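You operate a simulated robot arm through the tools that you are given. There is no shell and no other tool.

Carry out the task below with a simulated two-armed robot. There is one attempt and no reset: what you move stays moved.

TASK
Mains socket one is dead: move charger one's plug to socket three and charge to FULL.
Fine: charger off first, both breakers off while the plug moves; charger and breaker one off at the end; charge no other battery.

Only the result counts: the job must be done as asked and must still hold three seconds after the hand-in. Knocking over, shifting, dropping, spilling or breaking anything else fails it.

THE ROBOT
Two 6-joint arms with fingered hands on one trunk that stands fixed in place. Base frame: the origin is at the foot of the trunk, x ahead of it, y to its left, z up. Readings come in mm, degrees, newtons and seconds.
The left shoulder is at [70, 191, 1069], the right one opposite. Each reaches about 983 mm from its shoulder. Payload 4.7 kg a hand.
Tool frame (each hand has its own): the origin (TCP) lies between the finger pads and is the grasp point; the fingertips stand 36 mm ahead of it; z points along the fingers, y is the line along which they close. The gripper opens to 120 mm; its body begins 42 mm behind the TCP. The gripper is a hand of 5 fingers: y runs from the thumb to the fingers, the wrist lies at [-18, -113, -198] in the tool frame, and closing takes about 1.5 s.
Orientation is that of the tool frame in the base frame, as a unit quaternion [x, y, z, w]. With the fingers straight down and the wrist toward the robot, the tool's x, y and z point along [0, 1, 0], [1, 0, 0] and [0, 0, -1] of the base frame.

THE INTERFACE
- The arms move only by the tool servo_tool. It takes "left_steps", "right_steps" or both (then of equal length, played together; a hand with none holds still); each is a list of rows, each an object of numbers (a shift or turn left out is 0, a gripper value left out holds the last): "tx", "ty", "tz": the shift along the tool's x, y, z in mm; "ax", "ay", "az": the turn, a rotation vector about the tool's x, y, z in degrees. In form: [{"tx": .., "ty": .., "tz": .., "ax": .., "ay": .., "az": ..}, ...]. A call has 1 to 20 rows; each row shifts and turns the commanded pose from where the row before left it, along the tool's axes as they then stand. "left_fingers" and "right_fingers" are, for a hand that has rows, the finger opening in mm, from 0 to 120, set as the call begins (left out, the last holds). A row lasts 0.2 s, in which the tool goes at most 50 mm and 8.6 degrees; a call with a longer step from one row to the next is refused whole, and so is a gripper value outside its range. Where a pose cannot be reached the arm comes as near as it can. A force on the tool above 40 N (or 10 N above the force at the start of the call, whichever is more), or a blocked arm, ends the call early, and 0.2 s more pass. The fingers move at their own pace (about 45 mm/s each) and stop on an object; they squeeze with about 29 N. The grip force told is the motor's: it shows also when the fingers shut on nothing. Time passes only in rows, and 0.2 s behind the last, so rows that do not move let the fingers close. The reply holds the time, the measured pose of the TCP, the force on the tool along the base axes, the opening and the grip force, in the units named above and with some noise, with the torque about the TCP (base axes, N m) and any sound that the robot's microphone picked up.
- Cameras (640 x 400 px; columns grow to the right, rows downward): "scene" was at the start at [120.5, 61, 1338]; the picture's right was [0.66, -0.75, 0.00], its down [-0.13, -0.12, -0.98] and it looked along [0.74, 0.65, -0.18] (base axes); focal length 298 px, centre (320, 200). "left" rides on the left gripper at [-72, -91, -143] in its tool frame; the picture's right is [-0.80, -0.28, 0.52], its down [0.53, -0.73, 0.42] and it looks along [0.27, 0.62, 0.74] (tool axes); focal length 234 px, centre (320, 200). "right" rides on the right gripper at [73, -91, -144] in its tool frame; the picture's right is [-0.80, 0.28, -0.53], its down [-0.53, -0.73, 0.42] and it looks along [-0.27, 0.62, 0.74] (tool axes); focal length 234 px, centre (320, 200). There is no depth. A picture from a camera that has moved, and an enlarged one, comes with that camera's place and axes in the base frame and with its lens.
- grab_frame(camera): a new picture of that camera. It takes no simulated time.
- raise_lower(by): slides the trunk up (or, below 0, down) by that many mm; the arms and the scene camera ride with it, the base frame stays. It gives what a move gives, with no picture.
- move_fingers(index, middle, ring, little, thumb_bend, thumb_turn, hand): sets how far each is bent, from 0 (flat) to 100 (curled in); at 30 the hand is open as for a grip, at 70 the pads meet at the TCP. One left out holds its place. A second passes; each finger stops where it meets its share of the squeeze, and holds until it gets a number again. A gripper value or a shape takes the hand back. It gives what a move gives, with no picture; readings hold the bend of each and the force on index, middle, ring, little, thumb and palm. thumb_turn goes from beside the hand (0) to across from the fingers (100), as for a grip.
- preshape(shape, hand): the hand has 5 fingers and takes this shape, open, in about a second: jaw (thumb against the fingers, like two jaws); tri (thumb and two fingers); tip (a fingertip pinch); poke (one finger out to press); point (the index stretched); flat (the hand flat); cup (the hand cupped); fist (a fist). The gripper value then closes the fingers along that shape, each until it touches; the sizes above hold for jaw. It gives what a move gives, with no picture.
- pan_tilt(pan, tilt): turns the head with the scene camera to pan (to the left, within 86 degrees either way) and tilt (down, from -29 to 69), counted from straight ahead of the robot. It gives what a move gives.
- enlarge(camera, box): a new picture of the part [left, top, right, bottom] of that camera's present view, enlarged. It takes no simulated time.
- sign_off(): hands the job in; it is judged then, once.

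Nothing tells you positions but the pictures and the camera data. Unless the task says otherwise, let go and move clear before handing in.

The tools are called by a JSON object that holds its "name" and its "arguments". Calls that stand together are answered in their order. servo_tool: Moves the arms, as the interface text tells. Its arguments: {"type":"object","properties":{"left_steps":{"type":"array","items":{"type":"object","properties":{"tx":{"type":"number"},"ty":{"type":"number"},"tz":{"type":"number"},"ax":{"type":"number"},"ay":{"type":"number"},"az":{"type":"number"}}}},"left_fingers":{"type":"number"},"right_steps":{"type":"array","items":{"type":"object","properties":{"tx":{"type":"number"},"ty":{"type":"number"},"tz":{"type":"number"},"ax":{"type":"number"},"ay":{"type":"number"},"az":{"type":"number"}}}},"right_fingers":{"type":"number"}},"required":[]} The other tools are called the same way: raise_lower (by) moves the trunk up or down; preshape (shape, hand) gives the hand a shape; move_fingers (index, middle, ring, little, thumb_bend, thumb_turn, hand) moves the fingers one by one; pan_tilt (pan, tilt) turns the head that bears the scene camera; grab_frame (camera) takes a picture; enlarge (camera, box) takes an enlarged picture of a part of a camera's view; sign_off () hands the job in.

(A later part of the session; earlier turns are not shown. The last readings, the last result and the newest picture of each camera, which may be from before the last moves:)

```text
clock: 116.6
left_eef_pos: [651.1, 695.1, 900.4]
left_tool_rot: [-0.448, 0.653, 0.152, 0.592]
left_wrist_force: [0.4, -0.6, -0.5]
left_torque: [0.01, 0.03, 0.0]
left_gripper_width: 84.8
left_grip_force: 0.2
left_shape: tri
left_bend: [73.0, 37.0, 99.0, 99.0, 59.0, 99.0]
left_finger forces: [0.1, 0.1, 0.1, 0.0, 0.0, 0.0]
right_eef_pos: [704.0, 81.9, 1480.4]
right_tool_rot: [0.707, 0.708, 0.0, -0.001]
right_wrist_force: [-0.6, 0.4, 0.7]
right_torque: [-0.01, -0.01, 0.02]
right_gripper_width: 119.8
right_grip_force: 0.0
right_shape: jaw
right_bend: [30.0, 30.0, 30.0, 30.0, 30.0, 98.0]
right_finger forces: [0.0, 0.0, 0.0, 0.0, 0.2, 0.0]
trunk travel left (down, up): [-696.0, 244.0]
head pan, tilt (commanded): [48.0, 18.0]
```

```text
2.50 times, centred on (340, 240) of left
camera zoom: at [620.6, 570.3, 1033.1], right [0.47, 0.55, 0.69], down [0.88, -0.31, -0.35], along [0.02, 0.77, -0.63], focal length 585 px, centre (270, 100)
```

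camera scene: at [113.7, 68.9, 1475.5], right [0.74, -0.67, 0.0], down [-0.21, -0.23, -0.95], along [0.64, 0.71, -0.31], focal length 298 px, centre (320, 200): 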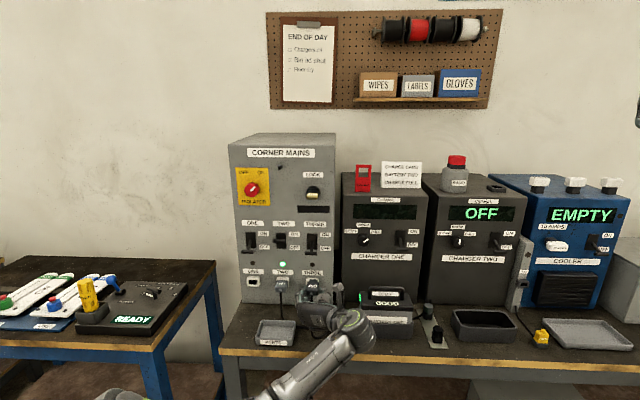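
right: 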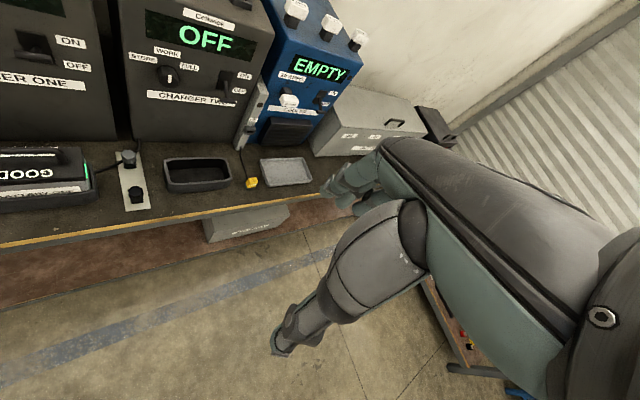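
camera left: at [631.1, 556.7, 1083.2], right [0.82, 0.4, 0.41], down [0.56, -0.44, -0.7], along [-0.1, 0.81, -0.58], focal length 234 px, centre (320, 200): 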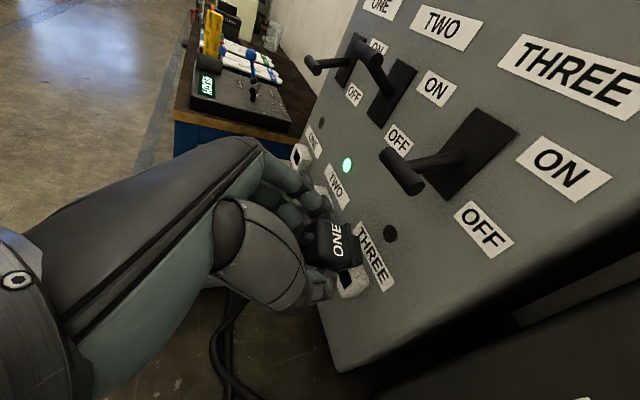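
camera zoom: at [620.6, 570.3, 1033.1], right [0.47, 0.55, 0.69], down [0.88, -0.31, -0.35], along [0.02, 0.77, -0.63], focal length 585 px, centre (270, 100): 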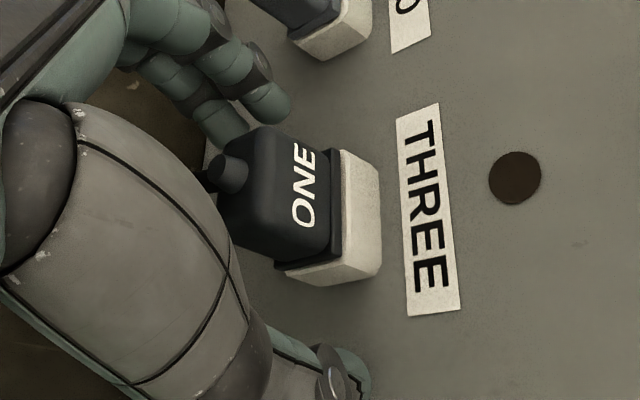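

The plug stays firmly in socket three, parallel to plug two. Backing the open hand straight out.

{"name": "servo_tool", "arguments": {"left_steps": [{"tx": 2.0, "ty": 1.5, "tz": -9.7}, {"tx": 2.0, "ty": 1.5, "tz": -9.7}, {"tx": 2.0, "ty": 1.5, "tz": -9.7}, {"tx": 2.0, "ty": 1.5, "tz": -9.7}, {"tx": 2.0, "ty": 1.5, "tz": -9.7}]}}

{"name": "grab_frame", "arguments": {"camera": "left"}}

{"name": "grab_frame", "arguments": {"camera": "scene"}}

```text
clock: 117.8
left_eef_pos: [614.0, 660.1, 900.3]
left_tool_rot: [-0.447, 0.654, 0.152, 0.591]
left_wrist_force: [-0.1, 0.1, -0.3]
left_torque: [0.01, 0.03, 0.0]
left_gripper_width: 84.5
left_grip_force: 0.0
left_shape: tri
left_bend: [73.0, 37.0, 99.0, 99.0, 59.0, 99.0]
left_finger forces: [0.0, 0.0, 0.0, 0.0, 0.0, 0.1]
right_eef_pos: [703.6, 82.8, 1479.6]
right_tool_rot: [0.707, 0.707, 0.0, -0.001]
right_wrist_force: [0.1, 0.2, 0.1]
right_torque: [-0.03, 0.0, 0.0]
right_gripper_width: 119.9
right_grip_force: 0.1
right_shape: jaw
right_bend: [30.0, 30.0, 30.0, 30.0, 30.0, 98.0]
right_finger forces: [0.0, 0.0, 0.1, 0.0, 0.0, 0.0]
trunk travel left (down, up): [-696.0, 244.0]
head pan, tilt (commanded): [48.0, 18.0]
```

```text
taken
camera left: at [584.5, 535.7, 1034.3], right [0.47, 0.55, 0.69], down [0.88, -0.31, -0.35], along [0.02, 0.77, -0.63], focal length 234 px, centre (320, 200)
```

left: 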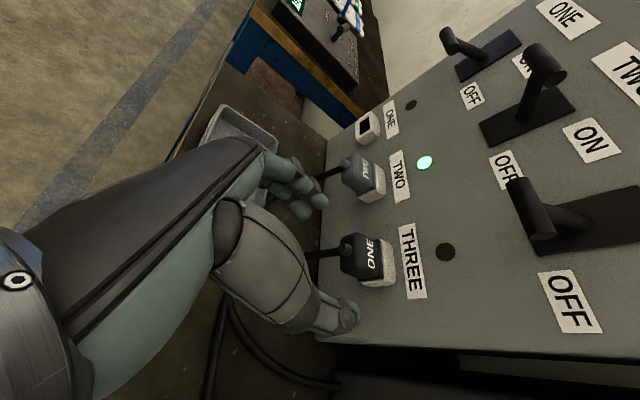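

```text
taken
camera scene: at [112.9, 68.7, 1475.5], right [0.74, -0.67, 0.0], down [-0.21, -0.23, -0.95], along [0.64, 0.71, -0.31], focal length 298 px, centre (320, 200)
```

scene: 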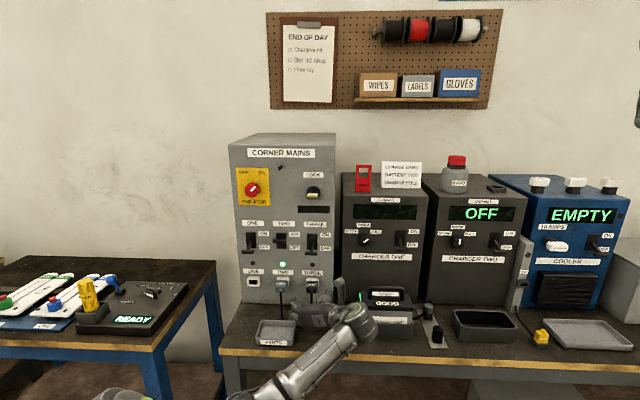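

Plug ONE is in socket three with its cable fine. Now lift the hand with the trunk by 60 mm (same arm posture), then take the poke shape to push breaker three up.

{"name": "raise_lower", "arguments": {"by": 60}}

{"name": "preshape", "arguments": {"hand": "left", "shape": "poke"}}

{"name": "grab_frame", "arguments": {"camera": "left"}}

{"name": "enlarge", "arguments": {"camera": "scene", "box": [220, 200, 360, 340]}}

```text
clock: 118.8
left_eef_pos: [614.7, 660.2, 960.1]
left_tool_rot: [-0.448, 0.653, 0.152, 0.592]
left_wrist_force: [0.4, -0.3, -0.5]
left_torque: [0.02, 0.0, -0.03]
left_gripper_width: 84.6
left_grip_force: 0.0
left_shape: tri
left_bend: [73.0, 37.0, 99.0, 99.0, 59.0, 99.0]
left_finger forces: [0.0, 0.1, 0.1, 0.0, 0.0, 0.0]
right_eef_pos: [704.1, 81.3, 1539.0]
right_tool_rot: [0.708, 0.707, -0.001, -0.001]
right_wrist_force: [-0.3, -0.5, -0.2]
right_torque: [0.0, 0.0, -0.03]
right_gripper_width: 120.0
right_grip_force: 0.1
right_shape: jaw
right_bend: [30.0, 30.0, 30.0, 30.0, 30.0, 98.0]
right_finger forces: [0.0, 0.0, 0.0, 0.1, 0.0, 0.0]
trunk travel left (down, up): [-756.0, 184.0]
head pan, tilt (commanded): [48.0, 18.0]
```

```text
clock: 119.7
left_eef_pos: [613.8, 659.9, 962.0]
left_tool_rot: [-0.448, 0.653, 0.152, 0.592]
left_wrist_force: [-0.9, 0.8, 0.1]
left_torque: [-0.02, 0.04, -0.02]
left_gripper_width: 0.3
left_grip_force: 0.1
left_shape: poke
left_bend: [70.0, 70.0, 99.0, 99.0, 100.0, 100.0]
left_finger forces: [0.1, 0.0, 0.1, 0.0, 0.0, 0.0]
right_eef_pos: [704.3, 80.8, 1539.5]
right_tool_rot: [0.707, 0.707, -0.001, -0.001]
right_wrist_force: [-0.7, -0.1, 0.4]
right_torque: [0.01, -0.02, 0.0]
right_gripper_width: 120.0
right_grip_force: 0.1
right_shape: jaw
right_bend: [30.0, 30.0, 30.0, 30.0, 30.0, 98.0]
right_finger forces: [0.0, 0.1, 0.1, 0.0, 0.0, 0.0]
trunk travel left (down, up): [-756.0, 184.0]
head pan, tilt (commanded): [48.0, 18.0]
```

```text
taken
camera left: at [584.8, 535.9, 1094.2], right [0.47, 0.55, 0.69], down [0.88, -0.31, -0.35], along [0.02, 0.77, -0.63], focal length 234 px, centre (320, 200)
```

left: 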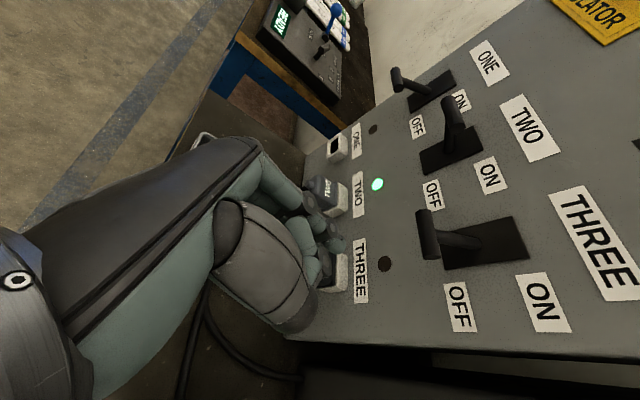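

```text
2.86 times, centred on (290, 270) of scene
camera zoom: at [113.1, 68.9, 1535.5], right [0.74, -0.67, 0.0], down [-0.21, -0.23, -0.95], along [0.64, 0.71, -0.31], focal length 852 px, centre (406, 0)
```

zoom: 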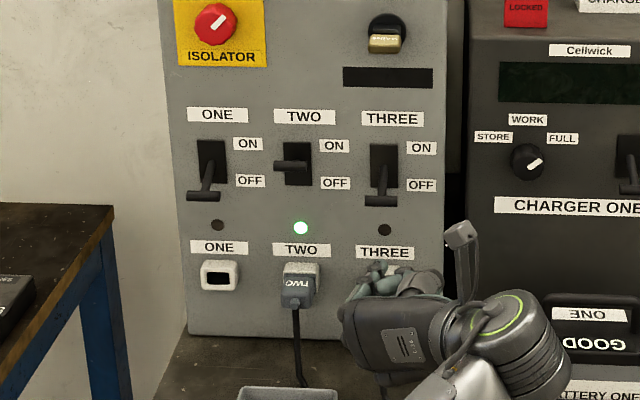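

Bar three is at u≈-40, d≈955, z≈1031 (OFF); the index tip is aligned beneath it. Raising the trunk 42 mm and then moving the fingertip forward under the bar.

{"name": "raise_lower", "arguments": {"by": 42}}

{"name": "servo_tool", "arguments": {"left_steps": [{"tx": -2.1, "ty": -1.5, "tz": 9.6}, {"tx": -2.1, "ty": -1.5, "tz": 9.6}, {"tx": -2.5, "ty": -1.8, "tz": 11.5}, {}]}}

{"name": "enlarge", "arguments": {"camera": "left", "box": [270, 150, 450, 310]}}

```text
clock: 120.6
left_eef_pos: [614.1, 659.5, 1003.1]
left_tool_rot: [-0.448, 0.652, 0.153, 0.592]
left_wrist_force: [0.6, -0.1, -0.1]
left_torque: [0.01, 0.0, 0.03]
left_gripper_width: 0.2
left_grip_force: 0.1
left_shape: poke
left_bend: [70.0, 70.0, 99.0, 99.0, 100.0, 100.0]
left_finger forces: [0.0, 0.0, 0.0, 0.1, 0.0, 0.0]
right_eef_pos: [704.1, 82.3, 1581.5]
right_tool_rot: [0.707, 0.707, -0.001, -0.001]
right_wrist_force: [0.2, 0.5, -0.5]
right_torque: [-0.03, -0.01, -0.01]
right_gripper_width: 119.5
right_grip_force: 0.1
right_shape: jaw
right_bend: [30.0, 30.0, 30.0, 30.0, 30.0, 98.0]
right_finger forces: [0.0, 0.0, 0.0, 0.0, 0.0, 0.0]
trunk travel left (down, up): [-798.0, 142.0]
head pan, tilt (commanded): [48.0, 18.0]
```

```text
clock: 121.6
left_eef_pos: [636.7, 684.0, 1003.2]
left_tool_rot: [-0.448, 0.652, 0.153, 0.592]
left_wrist_force: [0.0, 0.2, 0.1]
left_torque: [-0.02, 0.02, 0.02]
left_gripper_width: 0.0
left_grip_force: 0.1
left_shape: poke
left_bend: [70.0, 70.0, 99.0, 99.0, 100.0, 100.0]
left_finger forces: [0.0, 0.0, 0.0, 0.0, 0.0, 0.1]
right_eef_pos: [703.5, 81.2, 1582.4]
right_tool_rot: [0.707, 0.707, -0.001, -0.001]
right_wrist_force: [0.3, 0.6, 0.1]
right_torque: [0.0, 0.01, 0.01]
right_gripper_width: 119.6
right_grip_force: 0.1
right_shape: jaw
right_bend: [30.0, 30.0, 30.0, 30.0, 30.0, 98.0]
right_finger forces: [0.0, 0.1, 0.0, 0.0, 0.0, 0.0]
trunk travel left (down, up): [-798.0, 142.0]
head pan, tilt (commanded): [48.0, 18.0]
```

```text
2.50 times, centred on (360, 230) of left
camera zoom: at [607.4, 559.4, 1135.4], right [0.47, 0.55, 0.69], down [0.88, -0.31, -0.35], along [0.02, 0.77, -0.63], focal length 585 px, centre (220, 125)
```

zoom: 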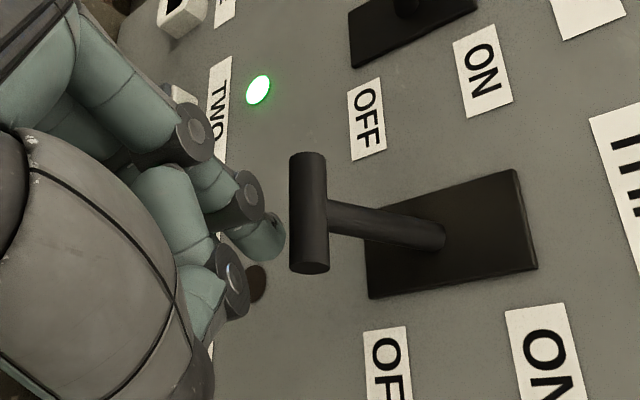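

The index fingertip is right under bar three. Pushing up.

{"name": "servo_tool", "arguments": {"left_steps": [{"tx": -7.3, "ty": -2.7, "tz": -2.0}, {"tx": -7.3, "ty": -2.7, "tz": -2.0}, {"tx": -7.3, "ty": -2.7, "tz": -2.0}, {"tx": -7.3, "ty": -2.7, "tz": -2.0}]}}

{"name": "enlarge", "arguments": {"camera": "left", "box": [270, 150, 450, 310]}}

```text
clock: 122.6
left_eef_pos: [635.8, 683.1, 1035.8]
left_tool_rot: [-0.448, 0.652, 0.152, 0.592]
left_wrist_force: [-0.4, -0.1, 0.1]
left_torque: [-0.04, 0.01, 0.01]
left_gripper_width: 0.0
left_grip_force: 0.0
left_shape: poke
left_bend: [70.0, 70.0, 99.0, 99.0, 100.0, 100.0]
left_finger forces: [0.4, 0.0, 0.0, 0.0, 0.0, 0.2]
right_eef_pos: [703.7, 80.3, 1581.7]
right_tool_rot: [0.707, 0.707, -0.001, 0.0]
right_wrist_force: [-0.8, -0.6, 0.2]
right_torque: [0.01, 0.02, -0.01]
right_gripper_width: 119.5
right_grip_force: 0.1
right_shape: jaw
right_bend: [30.0, 30.0, 30.0, 30.0, 30.0, 98.0]
right_finger forces: [0.0, 0.1, 0.0, 0.0, 0.1, 0.1]
trunk travel left (down, up): [-798.0, 142.0]
head pan, tilt (commanded): [48.0, 18.0]
```

```text
2.50 times, centred on (360, 230) of left
camera zoom: at [608.0, 559.2, 1168.3], right [0.47, 0.55, 0.69], down [0.88, -0.31, -0.35], along [0.02, 0.77, -0.63], focal length 585 px, centre (220, 125)
```

zoom: 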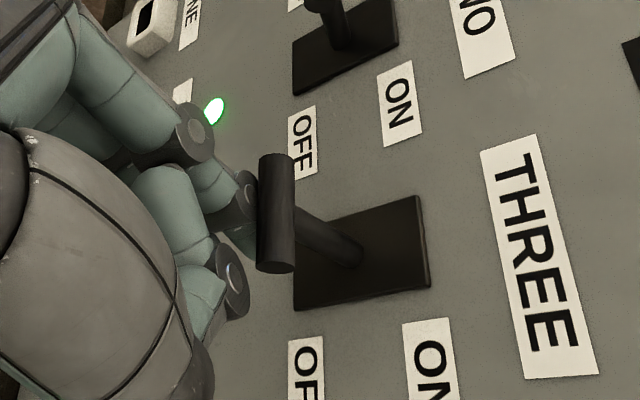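

The bar is following. Continue up to its top stop.

{"name": "servo_tool", "arguments": {"left_steps": [{"tx": -7.3, "ty": -2.7, "tz": -2.0}, {"tx": -7.3, "ty": -2.7, "tz": -2.0}, {"tx": -5.5, "ty": -2.0, "tz": -1.5}]}}

{"name": "enlarge", "arguments": {"camera": "left", "box": [270, 150, 450, 310]}}

{"name": "enlarge", "arguments": {"camera": "scene", "box": [220, 200, 360, 340]}}

```text
clock: 123.4
left_eef_pos: [637.5, 683.4, 1053.1]
left_tool_rot: [-0.45, 0.654, 0.152, 0.589]
left_wrist_force: [-2.6, -3.7, -11.9]
left_torque: [-0.35, 0.2, 0.03]
left_gripper_width: 0.2
left_grip_force: 0.0
left_shape: poke
left_bend: [70.0, 70.0, 99.0, 99.0, 100.0, 100.0]
left_finger forces: [13.3, 0.0, 0.0, 0.1, 0.0, 0.1]
right_eef_pos: [705.5, 82.2, 1580.1]
right_tool_rot: [0.707, 0.707, -0.001, -0.001]
right_wrist_force: [0.5, -0.9, 0.2]
right_torque: [-0.03, 0.02, 0.02]
right_gripper_width: 119.7
right_grip_force: 0.0
right_shape: jaw
right_bend: [30.0, 30.0, 30.0, 30.0, 30.0, 98.0]
right_finger forces: [0.0, 0.0, 0.1, 0.0, 0.0, 0.1]
trunk travel left (down, up): [-798.0, 142.0]
head pan, tilt (commanded): [48.0, 18.0]
```

```text
2.50 times, centred on (360, 230) of left
camera zoom: at [608.6, 559.9, 1187.2], right [0.47, 0.56, 0.68], down [0.88, -0.31, -0.35], along [0.02, 0.77, -0.64], focal length 585 px, centre (220, 125)
```

zoom: 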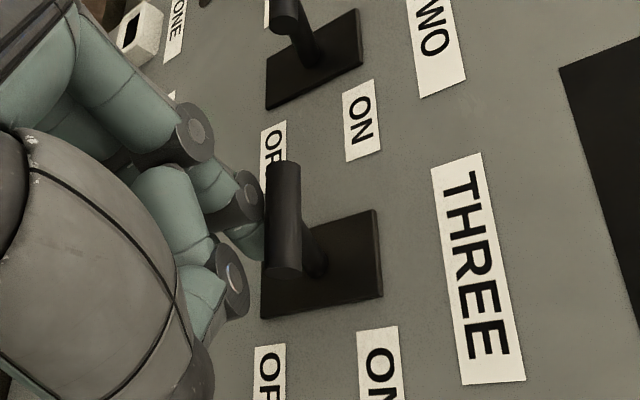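

```text
2.86 times, centred on (290, 270) of scene
camera zoom: at [114.5, 70.5, 1577.0], right [0.74, -0.67, 0.0], down [-0.21, -0.23, -0.95], along [0.64, 0.71, -0.31], focal length 852 px, centre (406, 0)
```

zoom: 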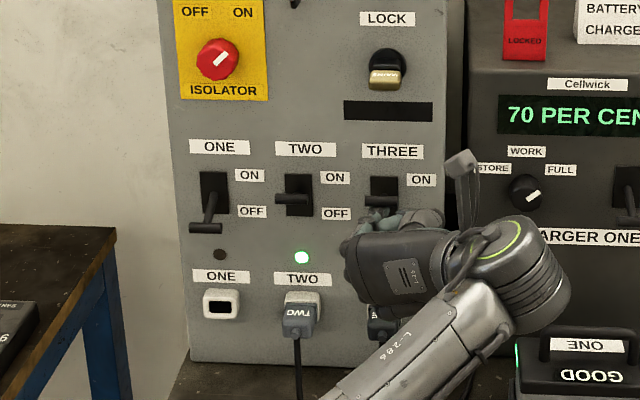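

Charger one's display lit up: "70 PER CENT", so socket three is live. One more small push to be sure breaker three is fully up.

{"name": "servo_tool", "arguments": {"left_steps": [{"tx": -3, "ty": -1.1, "tz": -0.8}, {"tx": -2, "ty": -0.7, "tz": -0.5}, {}]}}

{"name": "enlarge", "arguments": {"camera": "scene", "box": [220, 200, 360, 340]}}

{"name": "enlarge", "arguments": {"camera": "scene", "box": [330, 190, 540, 340]}}

```text
clock: 124.2
left_eef_pos: [634.6, 683.1, 1054.8]
left_tool_rot: [-0.45, 0.658, 0.151, 0.584]
left_wrist_force: [0.3, -1.9, -13.1]
left_torque: [-0.39, 0.25, -0.03]
left_gripper_width: 0.0
left_grip_force: 0.0
left_shape: poke
left_bend: [70.0, 70.0, 99.0, 99.0, 100.0, 100.0]
left_finger forces: [13.1, 0.1, 0.0, 0.0, 0.0, 0.1]
right_eef_pos: [704.9, 83.1, 1581.4]
right_tool_rot: [0.707, 0.708, 0.0, 0.0]
right_wrist_force: [0.7, -0.2, -0.9]
right_torque: [0.01, -0.01, 0.0]
right_gripper_width: 119.8
right_grip_force: 0.0
right_shape: jaw
right_bend: [30.0, 30.0, 30.0, 30.0, 30.0, 98.0]
right_finger forces: [0.0, 0.0, 0.0, 0.1, 0.1, 0.0]
trunk travel left (down, up): [-798.0, 142.0]
head pan, tilt (commanded): [48.0, 18.0]
stopped in row 3 (left hand): the force on the tool passed its limit at 41 N (the readings are from after the stop); the commanded pose is now the measured one
```

```text
2.86 times, centred on (290, 270) of scene
camera zoom: at [114.2, 69.8, 1577.8], right [0.74, -0.67, 0.0], down [-0.21, -0.23, -0.95], along [0.64, 0.71, -0.31], focal length 852 px, centre (406, 0)
```

zoom: 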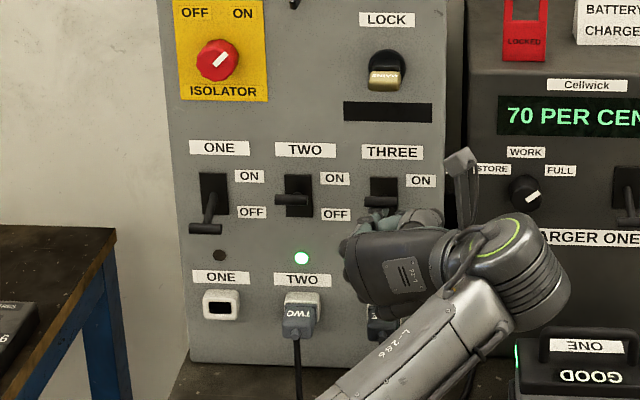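

```text
2.67 times, centred on (435, 265) of scene
camera zoom: at [114.2, 69.8, 1577.8], right [0.74, -0.67, 0.0], down [-0.21, -0.23, -0.95], along [0.64, 0.71, -0.31], focal length 795 px, centre (13, 27)
```

zoom: 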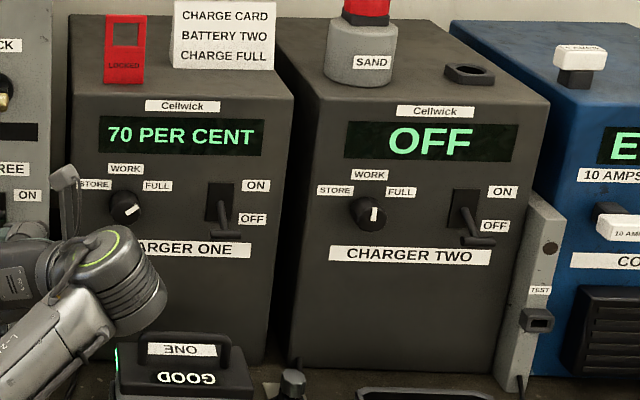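

Breaker three is at its top stop and charger one shows 70 PER CENT with its switch still OFF. Backing the finger down and away.

{"name": "servo_tool", "arguments": {"left_steps": [{"tx": 5.5, "ty": 2.0, "tz": 1.5}, {"tx": 5.5, "ty": 2.0, "tz": 1.5}, {"tx": 2.0, "ty": 1.5, "tz": -9.7}, {"tx": 2.0, "ty": 1.5, "tz": -9.7}, {"tx": 2.0, "ty": 1.5, "tz": -9.7}, {}]}}

{"name": "enlarge", "arguments": {"camera": "scene", "box": [220, 180, 440, 340]}}

{"name": "grab_frame", "arguments": {"camera": "left"}}

```text
clock: 125.6
left_eef_pos: [615.1, 661.4, 1046.9]
left_tool_rot: [-0.45, 0.656, 0.152, 0.587]
left_wrist_force: [-0.8, 0.2, -0.1]
left_torque: [0.03, 0.02, -0.01]
left_gripper_width: 0.0
left_grip_force: 0.0
left_shape: poke
left_bend: [70.0, 70.0, 99.0, 99.0, 100.0, 100.0]
left_finger forces: [0.0, 0.0, 0.0, 0.1, 0.0, 0.1]
right_eef_pos: [704.6, 82.8, 1582.5]
right_tool_rot: [0.707, 0.707, 0.0, -0.001]
right_wrist_force: [-0.2, 0.2, 0.6]
right_torque: [0.0, 0.01, 0.0]
right_gripper_width: 119.8
right_grip_force: 0.0
right_shape: jaw
right_bend: [30.0, 30.0, 30.0, 30.0, 30.0, 98.0]
right_finger forces: [0.0, 0.0, 0.0, 0.1, 0.1, 0.1]
trunk travel left (down, up): [-798.0, 142.0]
head pan, tilt (commanded): [48.0, 18.0]
```

```text
2.50 times, centred on (330, 260) of scene
camera zoom: at [113.4, 69.2, 1577.5], right [0.74, -0.67, 0.0], down [-0.21, -0.23, -0.95], along [0.64, 0.71, -0.31], focal length 745 px, centre (295, 50)
```

zoom: 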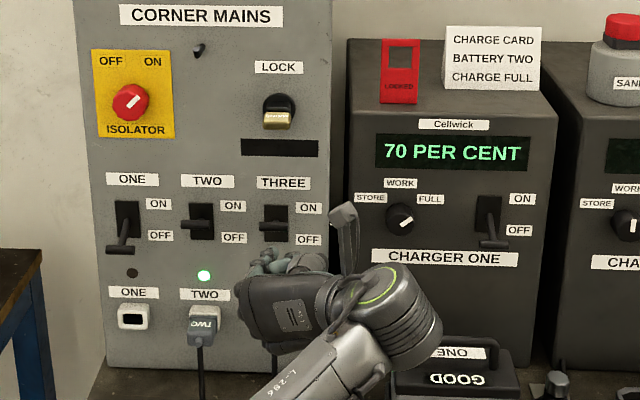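

```text
taken
camera left: at [586.5, 538.5, 1180.7], right [0.47, 0.56, 0.68], down [0.88, -0.31, -0.35], along [0.01, 0.77, -0.64], focal length 234 px, centre (320, 200)
```

left: 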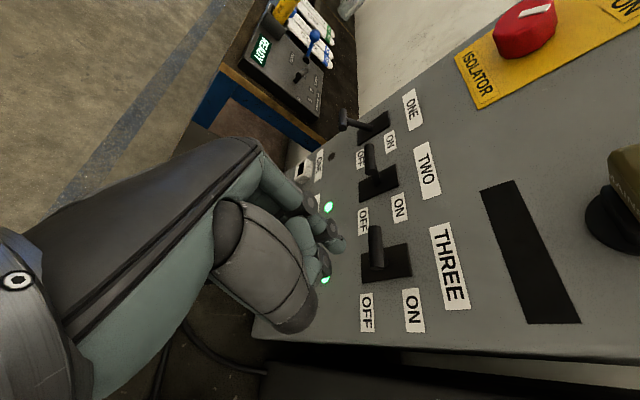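

Breaker three's lamp is green. Next is charger one's switch: I'll rotate the hand back to palm-down in steps here (clear of the bars), then travel right.

{"name": "servo_tool", "arguments": {"left_steps": [{"ax": 0.96, "ay": 0.83, "az": 7.9}, {"ax": 0.96, "ay": 0.83, "az": 7.9}, {"ax": 0.96, "ay": 0.83, "az": 7.9}, {"ax": 0.96, "ay": 0.83, "az": 7.9}]}}

{"name": "servo_tool", "arguments": {"left_steps": [{"ax": 0.96, "ay": 0.83, "az": 7.9}, {"ax": 0.96, "ay": 0.83, "az": 7.9}, {"ax": 0.96, "ay": 0.83, "az": 7.9}]}}

{"name": "grab_frame", "arguments": {"camera": "scene"}}

```text
clock: 126.6
left_eef_pos: [614.4, 661.8, 1046.4]
left_tool_rot: [-0.239, 0.775, 0.272, 0.518]
left_wrist_force: [0.5, -0.7, 0.1]
left_torque: [0.03, 0.0, 0.01]
left_gripper_width: 0.0
left_grip_force: 0.0
left_shape: poke
left_bend: [70.0, 70.0, 99.0, 99.0, 100.0, 100.0]
left_finger forces: [0.1, 0.0, 0.1, 0.1, 0.0, 0.0]
right_eef_pos: [702.4, 80.7, 1581.8]
right_tool_rot: [0.707, 0.707, -0.001, -0.001]
right_wrist_force: [-0.6, 1.0, -0.9]
right_torque: [0.02, 0.02, 0.0]
right_gripper_width: 119.7
right_grip_force: 0.0
right_shape: jaw
right_bend: [30.0, 30.0, 30.0, 30.0, 30.0, 98.0]
right_finger forces: [0.0, 0.0, 0.0, 0.0, 0.1, 0.0]
trunk travel left (down, up): [-798.0, 142.0]
head pan, tilt (commanded): [48.0, 18.0]
```

```text
clock: 127.4
left_eef_pos: [614.5, 660.5, 1047.5]
left_tool_rot: [-0.068, 0.825, 0.348, 0.44]
left_wrist_force: [0.0, -0.3, 0.5]
left_torque: [-0.04, -0.01, 0.01]
left_gripper_width: 0.0
left_grip_force: 0.1
left_shape: poke
left_bend: [70.0, 70.0, 99.0, 99.0, 100.0, 100.0]
left_finger forces: [0.0, 0.0, 0.1, 0.1, 0.1, 0.0]
right_eef_pos: [703.2, 81.5, 1582.0]
right_tool_rot: [0.707, 0.707, 0.0, -0.001]
right_wrist_force: [0.5, 0.3, -0.1]
right_torque: [0.03, -0.02, 0.0]
right_gripper_width: 119.8
right_grip_force: 0.0
right_shape: jaw
right_bend: [30.0, 30.0, 30.0, 30.0, 30.0, 98.0]
right_finger forces: [0.0, 0.1, 0.0, 0.0, 0.0, 0.1]
trunk travel left (down, up): [-798.0, 142.0]
head pan, tilt (commanded): [48.0, 18.0]
```

```text
taken
camera scene: at [112.9, 69.2, 1577.5], right [0.74, -0.67, 0.0], down [-0.21, -0.23, -0.95], along [0.64, 0.71, -0.31], focal length 298 px, centre (320, 200)
```

scene: 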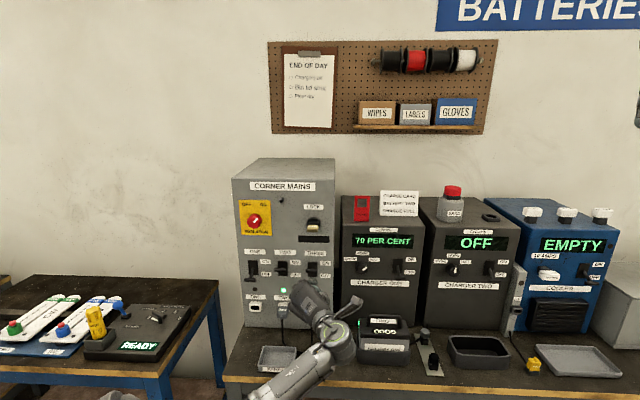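

No reach flags. Finishing the rotation.

{"name": "servo_tool", "arguments": {"left_steps": [{"ax": 0.96, "ay": 0.83, "az": 7.9}, {"ax": 0.96, "ay": 0.83, "az": 7.9}, {"ax": 0.96, "ay": 0.83, "az": 7.9}, {"ax": 0.96, "ay": 0.83, "az": 7.9}]}}

{"name": "servo_tool", "arguments": {"left_steps": [{"ax": 0.96, "ay": 0.83, "az": 7.9}, {"ax": 0.96, "ay": 0.83, "az": 7.9}, {"ax": 0.96, "ay": 0.83, "az": 7.9}]}}

{"name": "grab_frame", "arguments": {"camera": "scene"}}

{"name": "grab_frame", "arguments": {"camera": "left"}}

```text
clock: 128.4
left_eef_pos: [612.9, 662.1, 1046.8]
left_tool_rot: [0.164, 0.835, 0.425, 0.308]
left_wrist_force: [0.1, 0.0, -0.8]
left_torque: [0.0, -0.02, 0.01]
left_gripper_width: 0.1
left_grip_force: 0.1
left_shape: poke
left_bend: [70.0, 70.0, 99.0, 99.0, 100.0, 100.0]
left_finger forces: [0.0, 0.1, 0.0, 0.0, 0.0, 0.0]
right_eef_pos: [702.8, 83.0, 1582.4]
right_tool_rot: [0.708, 0.707, 0.0, -0.001]
right_wrist_force: [0.2, -0.3, -0.7]
right_torque: [-0.04, -0.03, -0.01]
right_gripper_width: 119.9
right_grip_force: 0.2
right_shape: jaw
right_bend: [30.0, 30.0, 30.0, 30.0, 30.0, 98.0]
right_finger forces: [0.1, 0.0, 0.0, 0.0, 0.0, 0.0]
trunk travel left (down, up): [-798.0, 142.0]
head pan, tilt (commanded): [48.0, 18.0]
```

```text
clock: 129.2
left_eef_pos: [615.4, 661.6, 1047.4]
left_tool_rot: [0.33, 0.801, 0.462, 0.191]
left_wrist_force: [-0.6, 0.0, 1.0]
left_torque: [-0.03, 0.01, -0.03]
left_gripper_width: 0.0
left_grip_force: 0.0
left_shape: poke
left_bend: [70.0, 70.0, 99.0, 99.0, 100.0, 100.0]
left_finger forces: [0.0, 0.0, 0.0, 0.1, 0.0, 0.0]
right_eef_pos: [703.0, 82.6, 1581.3]
right_tool_rot: [0.707, 0.707, -0.001, -0.001]
right_wrist_force: [0.3, -0.2, 0.7]
right_torque: [-0.03, -0.03, -0.01]
right_gripper_width: 119.9
right_grip_force: 0.1
right_shape: jaw
right_bend: [30.0, 30.0, 30.0, 30.0, 30.0, 98.0]
right_finger forces: [0.1, 0.0, 0.0, 0.0, 0.0, 0.1]
trunk travel left (down, up): [-798.0, 142.0]
head pan, tilt (commanded): [48.0, 18.0]
```

```text
taken
camera scene: at [113.0, 69.0, 1577.5], right [0.74, -0.67, 0.0], down [-0.21, -0.23, -0.95], along [0.64, 0.71, -0.31], focal length 298 px, centre (320, 200)
```

scene: 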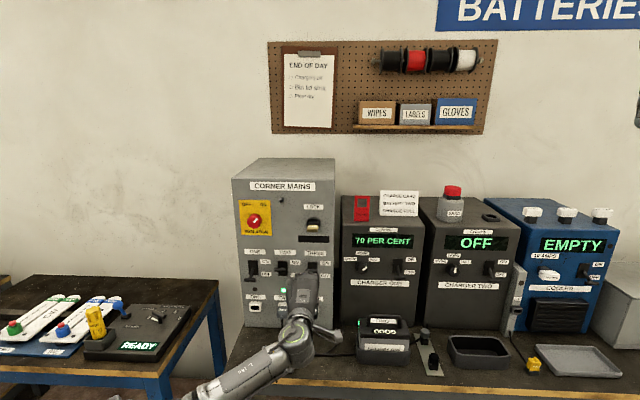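

```text
taken
camera left: at [545.0, 491.5, 1040.6], right [0.79, -0.35, -0.5], down [-0.37, 0.38, -0.85], along [0.48, 0.86, 0.17], focal length 234 px, centre (320, 200)
```

left: 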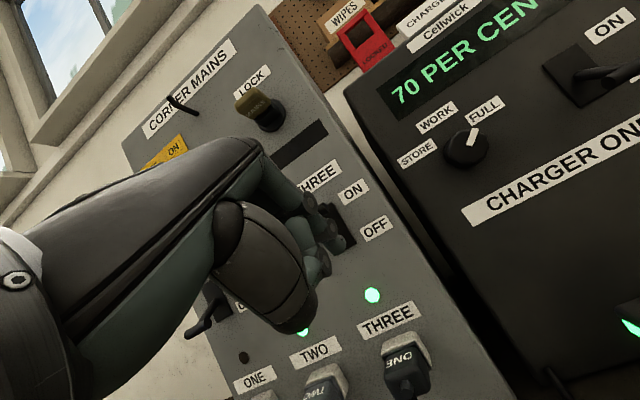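

Palm-down pose reached and the dial clearly points at FULL. Sliding right toward charger one's switch, well above the battery.

{"name": "servo_tool", "arguments": {"left_steps": [{"ty": 13, "tz": -7.5}, {"tx": -40}, {"tx": -40}, {"tx": -40}, {"tx": -40}, {"tx": -40}, {"tx": -40}, {"tx": -35}, {}]}}

{"name": "grab_frame", "arguments": {"camera": "left"}}

{"name": "grab_frame", "arguments": {"camera": "scene"}}

```text
clock: 131.2
left_eef_pos: [808.6, 466.8, 1062.5]
left_tool_rot: [0.331, 0.8, 0.461, 0.192]
left_wrist_force: [-0.2, 0.2, 0.5]
left_torque: [0.05, 0.0, -0.01]
left_gripper_width: 0.0
left_grip_force: 0.0
left_shape: poke
left_bend: [70.0, 70.0, 99.0, 99.0, 100.0, 100.0]
left_finger forces: [0.0, 0.0, 0.1, 0.0, 0.1, 0.0]
right_eef_pos: [702.0, 83.2, 1582.4]
right_tool_rot: [0.707, 0.707, 0.0, 0.0]
right_wrist_force: [-0.5, 0.4, 0.3]
right_torque: [-0.02, -0.02, -0.01]
right_gripper_width: 119.8
right_grip_force: 0.1
right_shape: jaw
right_bend: [30.0, 30.0, 30.0, 30.0, 30.0, 98.0]
right_finger forces: [0.0, 0.0, 0.0, 0.1, 0.0, 0.0]
trunk travel left (down, up): [-798.0, 142.0]
head pan, tilt (commanded): [48.0, 18.0]
```

```text
taken
camera left: at [739.1, 297.2, 1056.3], right [0.79, -0.34, -0.5], down [-0.37, 0.38, -0.85], along [0.48, 0.86, 0.17], focal length 234 px, centre (320, 200)
```

left: 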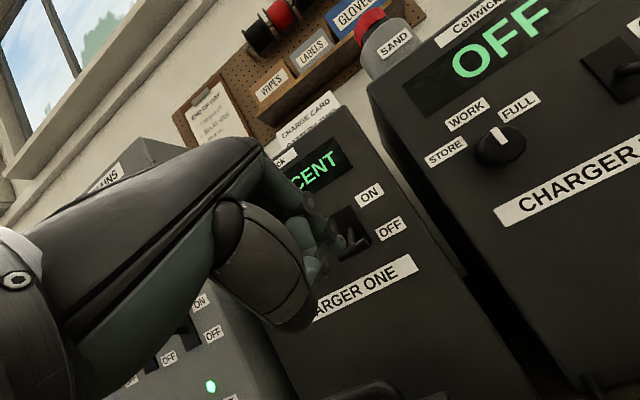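

```text
taken
camera scene: at [112.6, 69.7, 1577.5], right [0.74, -0.67, 0.0], down [-0.21, -0.23, -0.95], along [0.64, 0.71, -0.31], focal length 298 px, centre (320, 200)
```

scene: 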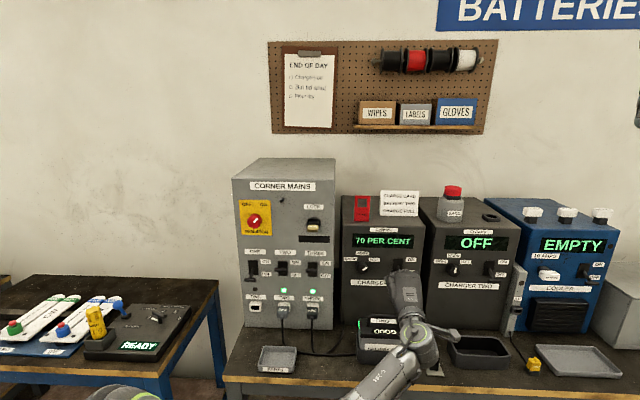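

Something dark is at the bottom of the hand view, possibly the battery handle. Let me identify it and locate the battery precisely.

{"name": "enlarge", "arguments": {"camera": "left", "box": [280, 320, 460, 400]}}

{"name": "enlarge", "arguments": {"camera": "scene", "box": [330, 230, 480, 390]}}

```text
3.56 times, centred on (370, 360) of left
camera zoom: at [739.1, 297.2, 1056.3], right [0.79, -0.34, -0.5], down [-0.37, 0.38, -0.85], along [0.48, 0.86, 0.17], focal length 833 px, centre (142, -369)
```

zoom: 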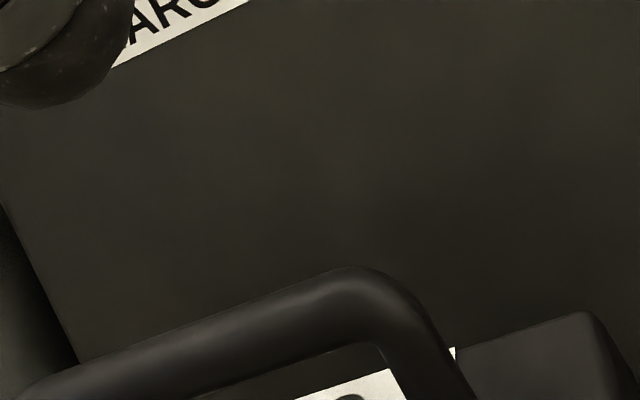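

```text
2.50 times, centred on (405, 310) of scene
camera zoom: at [112.6, 69.7, 1577.5], right [0.74, -0.67, 0.0], down [-0.21, -0.23, -0.95], along [0.64, 0.71, -0.31], focal length 745 px, centre (108, -75)
```

zoom: 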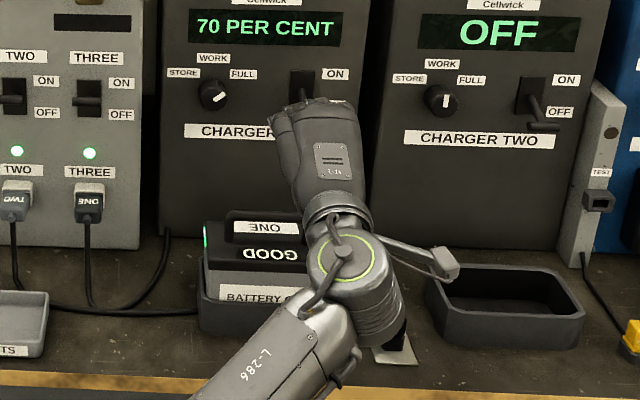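

The battery handle's top is at about z=957, d=896; my thumb's underside will stay ~20 mm above it. Lowering to just under the switch bar's level first.

{"name": "servo_tool", "arguments": {"left_steps": [{"tx": -4, "ty": -11.7, "tz": 6.75}, {"ty": -11.7, "tz": 6.75}, {"ty": -11.7, "tz": 6.75}, {}]}}

{"name": "enlarge", "arguments": {"camera": "left", "box": [240, 140, 440, 340]}}

{"name": "grab_frame", "arguments": {"camera": "left"}}

```text
clock: 132.2
left_eef_pos: [812.1, 463.2, 1022.4]
left_tool_rot: [0.331, 0.8, 0.461, 0.192]
left_wrist_force: [-0.3, 0.1, 0.7]
left_torque: [0.02, -0.02, 0.03]
left_gripper_width: 0.0
left_grip_force: 0.0
left_shape: poke
left_bend: [70.0, 70.0, 99.0, 99.0, 100.0, 100.0]
left_finger forces: [0.0, 0.0, 0.0, 0.0, 0.1, 0.1]
right_eef_pos: [703.9, 81.7, 1582.5]
right_tool_rot: [0.707, 0.708, -0.001, -0.001]
right_wrist_force: [-0.2, 0.3, 0.0]
right_torque: [-0.03, 0.01, 0.01]
right_gripper_width: 119.8
right_grip_force: 0.0
right_shape: jaw
right_bend: [30.0, 30.0, 30.0, 30.0, 30.0, 98.0]
right_finger forces: [0.1, 0.0, 0.0, 0.0, 0.0, 0.0]
trunk travel left (down, up): [-798.0, 142.0]
head pan, tilt (commanded): [48.0, 18.0]
```

```text
2.00 times, centred on (340, 240) of left
camera zoom: at [742.6, 294.0, 1015.8], right [0.79, -0.34, -0.5], down [-0.37, 0.38, -0.85], along [0.48, 0.86, 0.17], focal length 468 px, centre (280, 120)
```

zoom: 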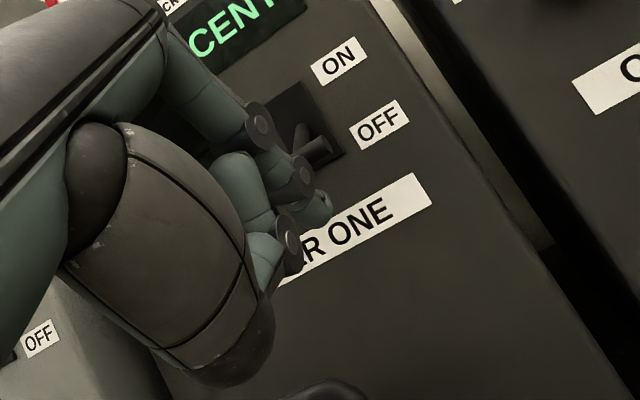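

```text
taken
camera left: at [742.6, 294.0, 1015.8], right [0.79, -0.34, -0.5], down [-0.37, 0.38, -0.85], along [0.48, 0.86, 0.17], focal length 234 px, centre (320, 200)
```

left: 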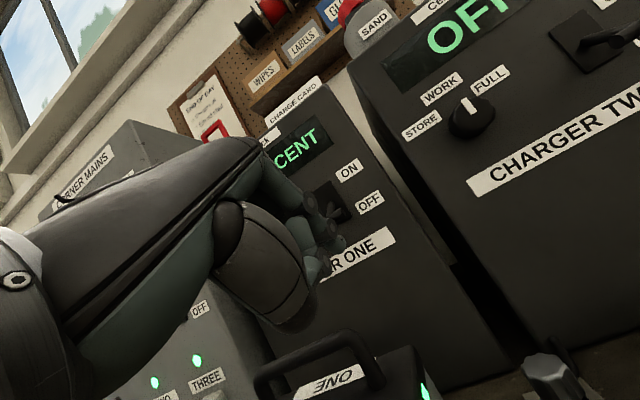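

The bar is at z≈1033. I'll drop 7 mm more (still ~15 mm above the battery handle), then slide forward under the bar.

{"name": "servo_tool", "arguments": {"left_steps": [{"ty": -6.1, "tz": 3.5}, {"ty": 5.85, "tz": 10.1}, {"ty": 5.85, "tz": 10.1}, {"ty": 5.85, "tz": 10.1}, {}]}}

{"name": "enlarge", "arguments": {"camera": "left", "box": [240, 140, 440, 340]}}

{"name": "grab_frame", "arguments": {"camera": "left"}}

```text
clock: 133.4
left_eef_pos: [836.1, 490.0, 1015.2]
left_tool_rot: [0.33, 0.8, 0.462, 0.192]
left_wrist_force: [-0.2, -0.2, -0.1]
left_torque: [0.01, 0.04, 0.03]
left_gripper_width: 0.0
left_grip_force: 0.0
left_shape: poke
left_bend: [70.0, 70.0, 99.0, 99.0, 100.0, 100.0]
left_finger forces: [0.1, 0.1, 0.0, 0.0, 0.0, 0.0]
right_eef_pos: [703.2, 82.4, 1580.9]
right_tool_rot: [0.707, 0.707, 0.0, -0.001]
right_wrist_force: [0.5, -0.1, -0.3]
right_torque: [0.0, 0.0, 0.03]
right_gripper_width: 119.6
right_grip_force: 0.0
right_shape: jaw
right_bend: [30.0, 30.0, 30.0, 30.0, 30.0, 98.0]
right_finger forces: [0.0, 0.1, 0.0, 0.0, 0.0, 0.0]
trunk travel left (down, up): [-798.0, 142.0]
head pan, tilt (commanded): [48.0, 18.0]
```

```text
2.00 times, centred on (340, 240) of left
camera zoom: at [767.5, 320.0, 1008.0], right [0.79, -0.34, -0.5], down [-0.37, 0.38, -0.85], along [0.48, 0.86, 0.17], focal length 468 px, centre (280, 120)
```

zoom: 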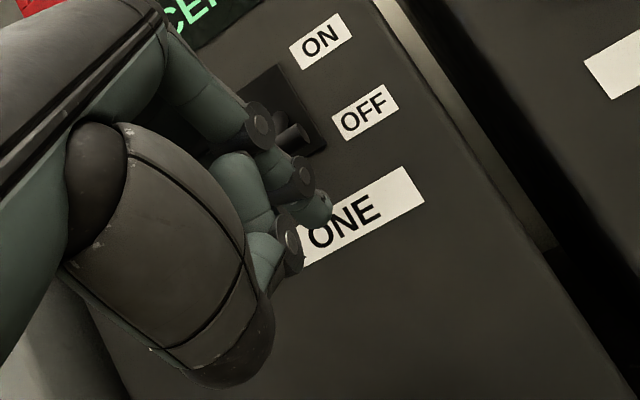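

```text
taken
camera left: at [767.5, 320.0, 1008.0], right [0.79, -0.34, -0.5], down [-0.37, 0.38, -0.85], along [0.48, 0.86, 0.17], focal length 234 px, centre (320, 200)
```

left: 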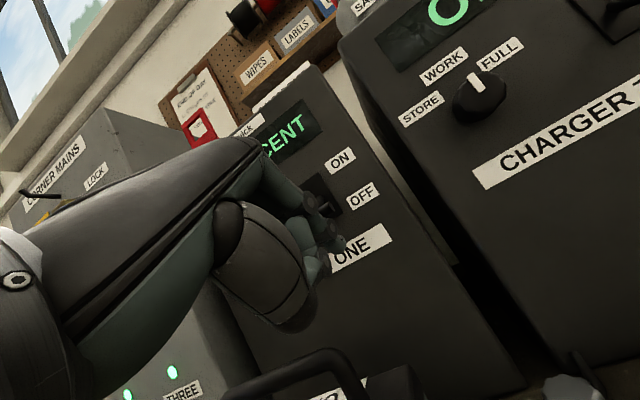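

In this palm-down pose the finger hangs too vertical to push upward. I'll back off, rise, and roll the hand so the index side faces up (as worked at breaker three).

{"name": "servo_tool", "arguments": {"left_steps": [{"ty": -5.85, "tz": -10.1}, {"ty": -5.85, "tz": -10.1}, {"ty": -5.85, "tz": -10.1}, {"ty": 17.3, "tz": -10}, {"ty": 17.3, "tz": -10}, {"ty": 17.3, "tz": -10}, {}]}}

{"name": "servo_tool", "arguments": {"left_steps": [{"ax": 0.27, "ay": -0.98, "az": -7.75}, {"ax": 0.27, "ay": -0.98, "az": -7.75}, {"ax": 0.27, "ay": -0.98, "az": -7.75}, {"ax": 0.27, "ay": -0.98, "az": -7.75}]}}

{"name": "servo_tool", "arguments": {"left_steps": [{"ax": 0.27, "ay": -0.98, "az": -7.75}, {"ax": 0.27, "ay": -0.98, "az": -7.75}, {"ax": 0.27, "ay": -0.98, "az": -7.75}, {"ax": 0.27, "ay": -0.98, "az": -7.75}]}}

{"name": "grab_frame", "arguments": {"camera": "scene"}}

```text
clock: 135.0
left_eef_pos: [811.7, 465.2, 1074.0]
left_tool_rot: [0.331, 0.8, 0.462, 0.192]
left_wrist_force: [0.7, -0.8, 0.3]
left_torque: [-0.02, 0.01, -0.02]
left_gripper_width: 0.2
left_grip_force: 0.0
left_shape: poke
left_bend: [70.0, 70.0, 99.0, 99.0, 100.0, 100.0]
left_finger forces: [0.0, 0.0, 0.1, 0.1, 0.1, 0.0]
right_eef_pos: [704.2, 83.1, 1581.2]
right_tool_rot: [0.707, 0.707, -0.001, 0.0]
right_wrist_force: [-1.4, 0.0, 0.7]
right_torque: [-0.03, 0.03, 0.0]
right_gripper_width: 119.4
right_grip_force: 0.1
right_shape: jaw
right_bend: [30.0, 30.0, 30.0, 30.0, 30.0, 98.0]
right_finger forces: [0.1, 0.0, 0.0, 0.0, 0.0, 0.0]
trunk travel left (down, up): [-798.0, 142.0]
head pan, tilt (commanded): [48.0, 18.0]
```

```text
clock: 136.0
left_eef_pos: [812.0, 464.1, 1075.2]
left_tool_rot: [0.121, 0.857, 0.375, 0.332]
left_wrist_force: [-0.4, -0.7, -0.4]
left_torque: [-0.01, 0.02, -0.01]
left_gripper_width: 0.1
left_grip_force: 0.0
left_shape: poke
left_bend: [70.0, 70.0, 99.0, 99.0, 100.0, 100.0]
left_finger forces: [0.0, 0.0, 0.0, 0.0, 0.0, 0.1]
right_eef_pos: [704.5, 81.5, 1581.9]
right_tool_rot: [0.707, 0.707, -0.002, -0.001]
right_wrist_force: [0.9, -0.3, 0.3]
right_torque: [-0.01, 0.0, -0.02]
right_gripper_width: 119.8
right_grip_force: 0.0
right_shape: jaw
right_bend: [30.0, 30.0, 30.0, 30.0, 30.0, 98.0]
right_finger forces: [0.1, 0.1, 0.2, 0.0, 0.1, 0.0]
trunk travel left (down, up): [-798.0, 142.0]
head pan, tilt (commanded): [48.0, 18.0]
```

```text
clock: 137.0
left_eef_pos: [812.6, 463.4, 1075.6]
left_tool_rot: [-0.096, 0.85, 0.26, 0.448]
left_wrist_force: [-0.3, 1.3, 0.2]
left_torque: [-0.01, 0.0, -0.01]
left_gripper_width: 0.0
left_grip_force: 0.1
left_shape: poke
left_bend: [70.0, 70.0, 99.0, 99.0, 100.0, 100.0]
left_finger forces: [0.0, 0.0, 0.1, 0.1, 0.0, 0.0]
right_eef_pos: [704.8, 81.8, 1581.3]
right_tool_rot: [0.707, 0.707, 0.0, 0.0]
right_wrist_force: [-0.7, -0.6, -0.8]
right_torque: [0.0, -0.01, -0.01]
right_gripper_width: 119.9
right_grip_force: 0.0
right_shape: jaw
right_bend: [30.0, 30.0, 30.0, 30.0, 30.0, 98.0]
right_finger forces: [0.0, 0.0, 0.0, 0.0, 0.0, 0.0]
trunk travel left (down, up): [-798.0, 142.0]
head pan, tilt (commanded): [48.0, 18.0]
```

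```text
taken
camera scene: at [113.5, 68.5, 1577.5], right [0.74, -0.67, 0.0], down [-0.21, -0.23, -0.95], along [0.64, 0.71, -0.31], focal length 298 px, centre (320, 200)
```

scene: 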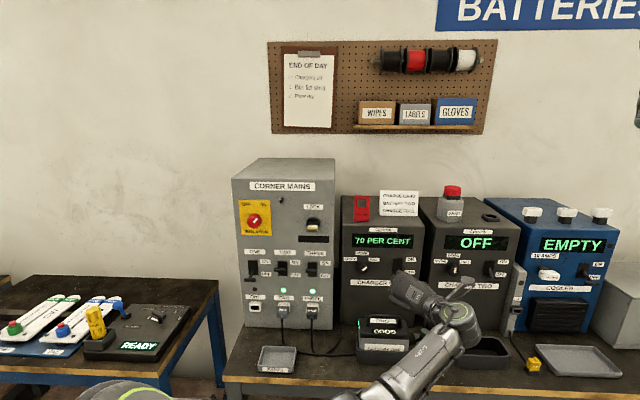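

No reach issues. Finishing the roll.

{"name": "servo_tool", "arguments": {"left_steps": [{"ax": 0.27, "ay": -0.98, "az": -7.75}, {"ax": 0.27, "ay": -0.98, "az": -7.75}, {"ax": 0.27, "ay": -0.98, "az": -7.75}, {}]}}

{"name": "grab_frame", "arguments": {"camera": "left"}}

{"name": "grab_frame", "arguments": {"camera": "scene"}}

```text
clock: 138.0
left_eef_pos: [812.0, 464.6, 1074.1]
left_tool_rot: [-0.256, 0.803, 0.161, 0.513]
left_wrist_force: [0.8, 0.5, 0.6]
left_torque: [-0.03, -0.03, -0.02]
left_gripper_width: 0.0
left_grip_force: 0.1
left_shape: poke
left_bend: [70.0, 70.0, 99.0, 99.0, 100.0, 100.0]
left_finger forces: [0.1, 0.0, 0.1, 0.0, 0.0, 0.1]
right_eef_pos: [704.2, 81.7, 1582.2]
right_tool_rot: [0.707, 0.707, -0.001, -0.001]
right_wrist_force: [-0.1, -0.4, -0.2]
right_torque: [-0.02, -0.01, 0.01]
right_gripper_width: 119.8
right_grip_force: 0.0
right_shape: jaw
right_bend: [30.0, 30.0, 30.0, 30.0, 30.0, 98.0]
right_finger forces: [0.0, 0.1, 0.0, 0.1, 0.0, 0.0]
trunk travel left (down, up): [-798.0, 142.0]
head pan, tilt (commanded): [48.0, 18.0]
```

```text
taken
camera left: at [782.2, 334.2, 1202.5], right [0.83, 0.24, 0.51], down [0.56, -0.51, -0.66], along [0.1, 0.83, -0.56], focal length 234 px, centre (320, 200)
```

left: 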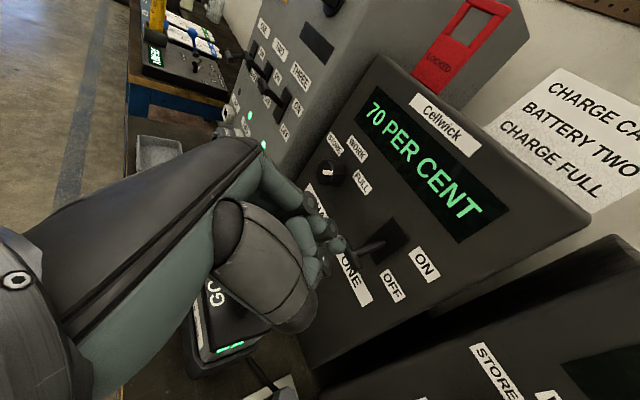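

```text
taken
camera scene: at [113.2, 68.9, 1577.5], right [0.74, -0.67, 0.0], down [-0.21, -0.23, -0.95], along [0.64, 0.71, -0.31], focal length 298 px, centre (320, 200)
```

scene: 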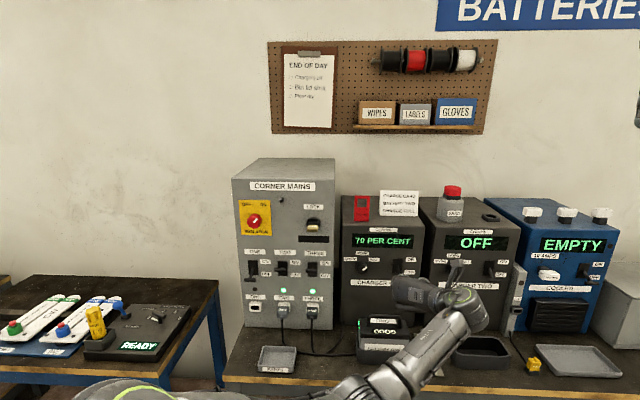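

The hand is rolled, index up, next to the lever. Zooming to locate the lever bar and the fingertip.

{"name": "enlarge", "arguments": {"camera": "left", "box": [270, 170, 450, 330]}}

```text
2.50 times, centred on (360, 250) of left
camera zoom: at [782.2, 334.2, 1202.5], right [0.83, 0.24, 0.51], down [0.56, -0.51, -0.66], along [0.1, 0.83, -0.56], focal length 585 px, centre (220, 75)
```

zoom: 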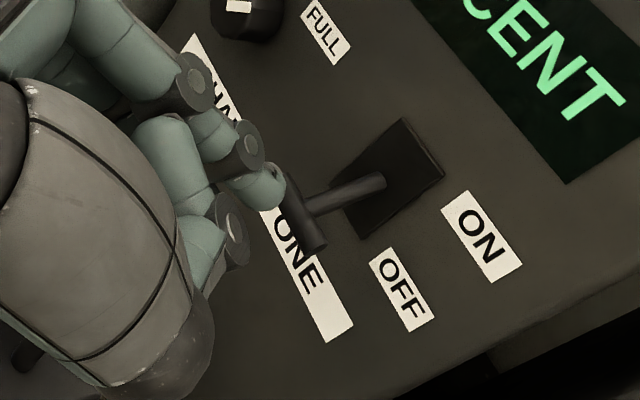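

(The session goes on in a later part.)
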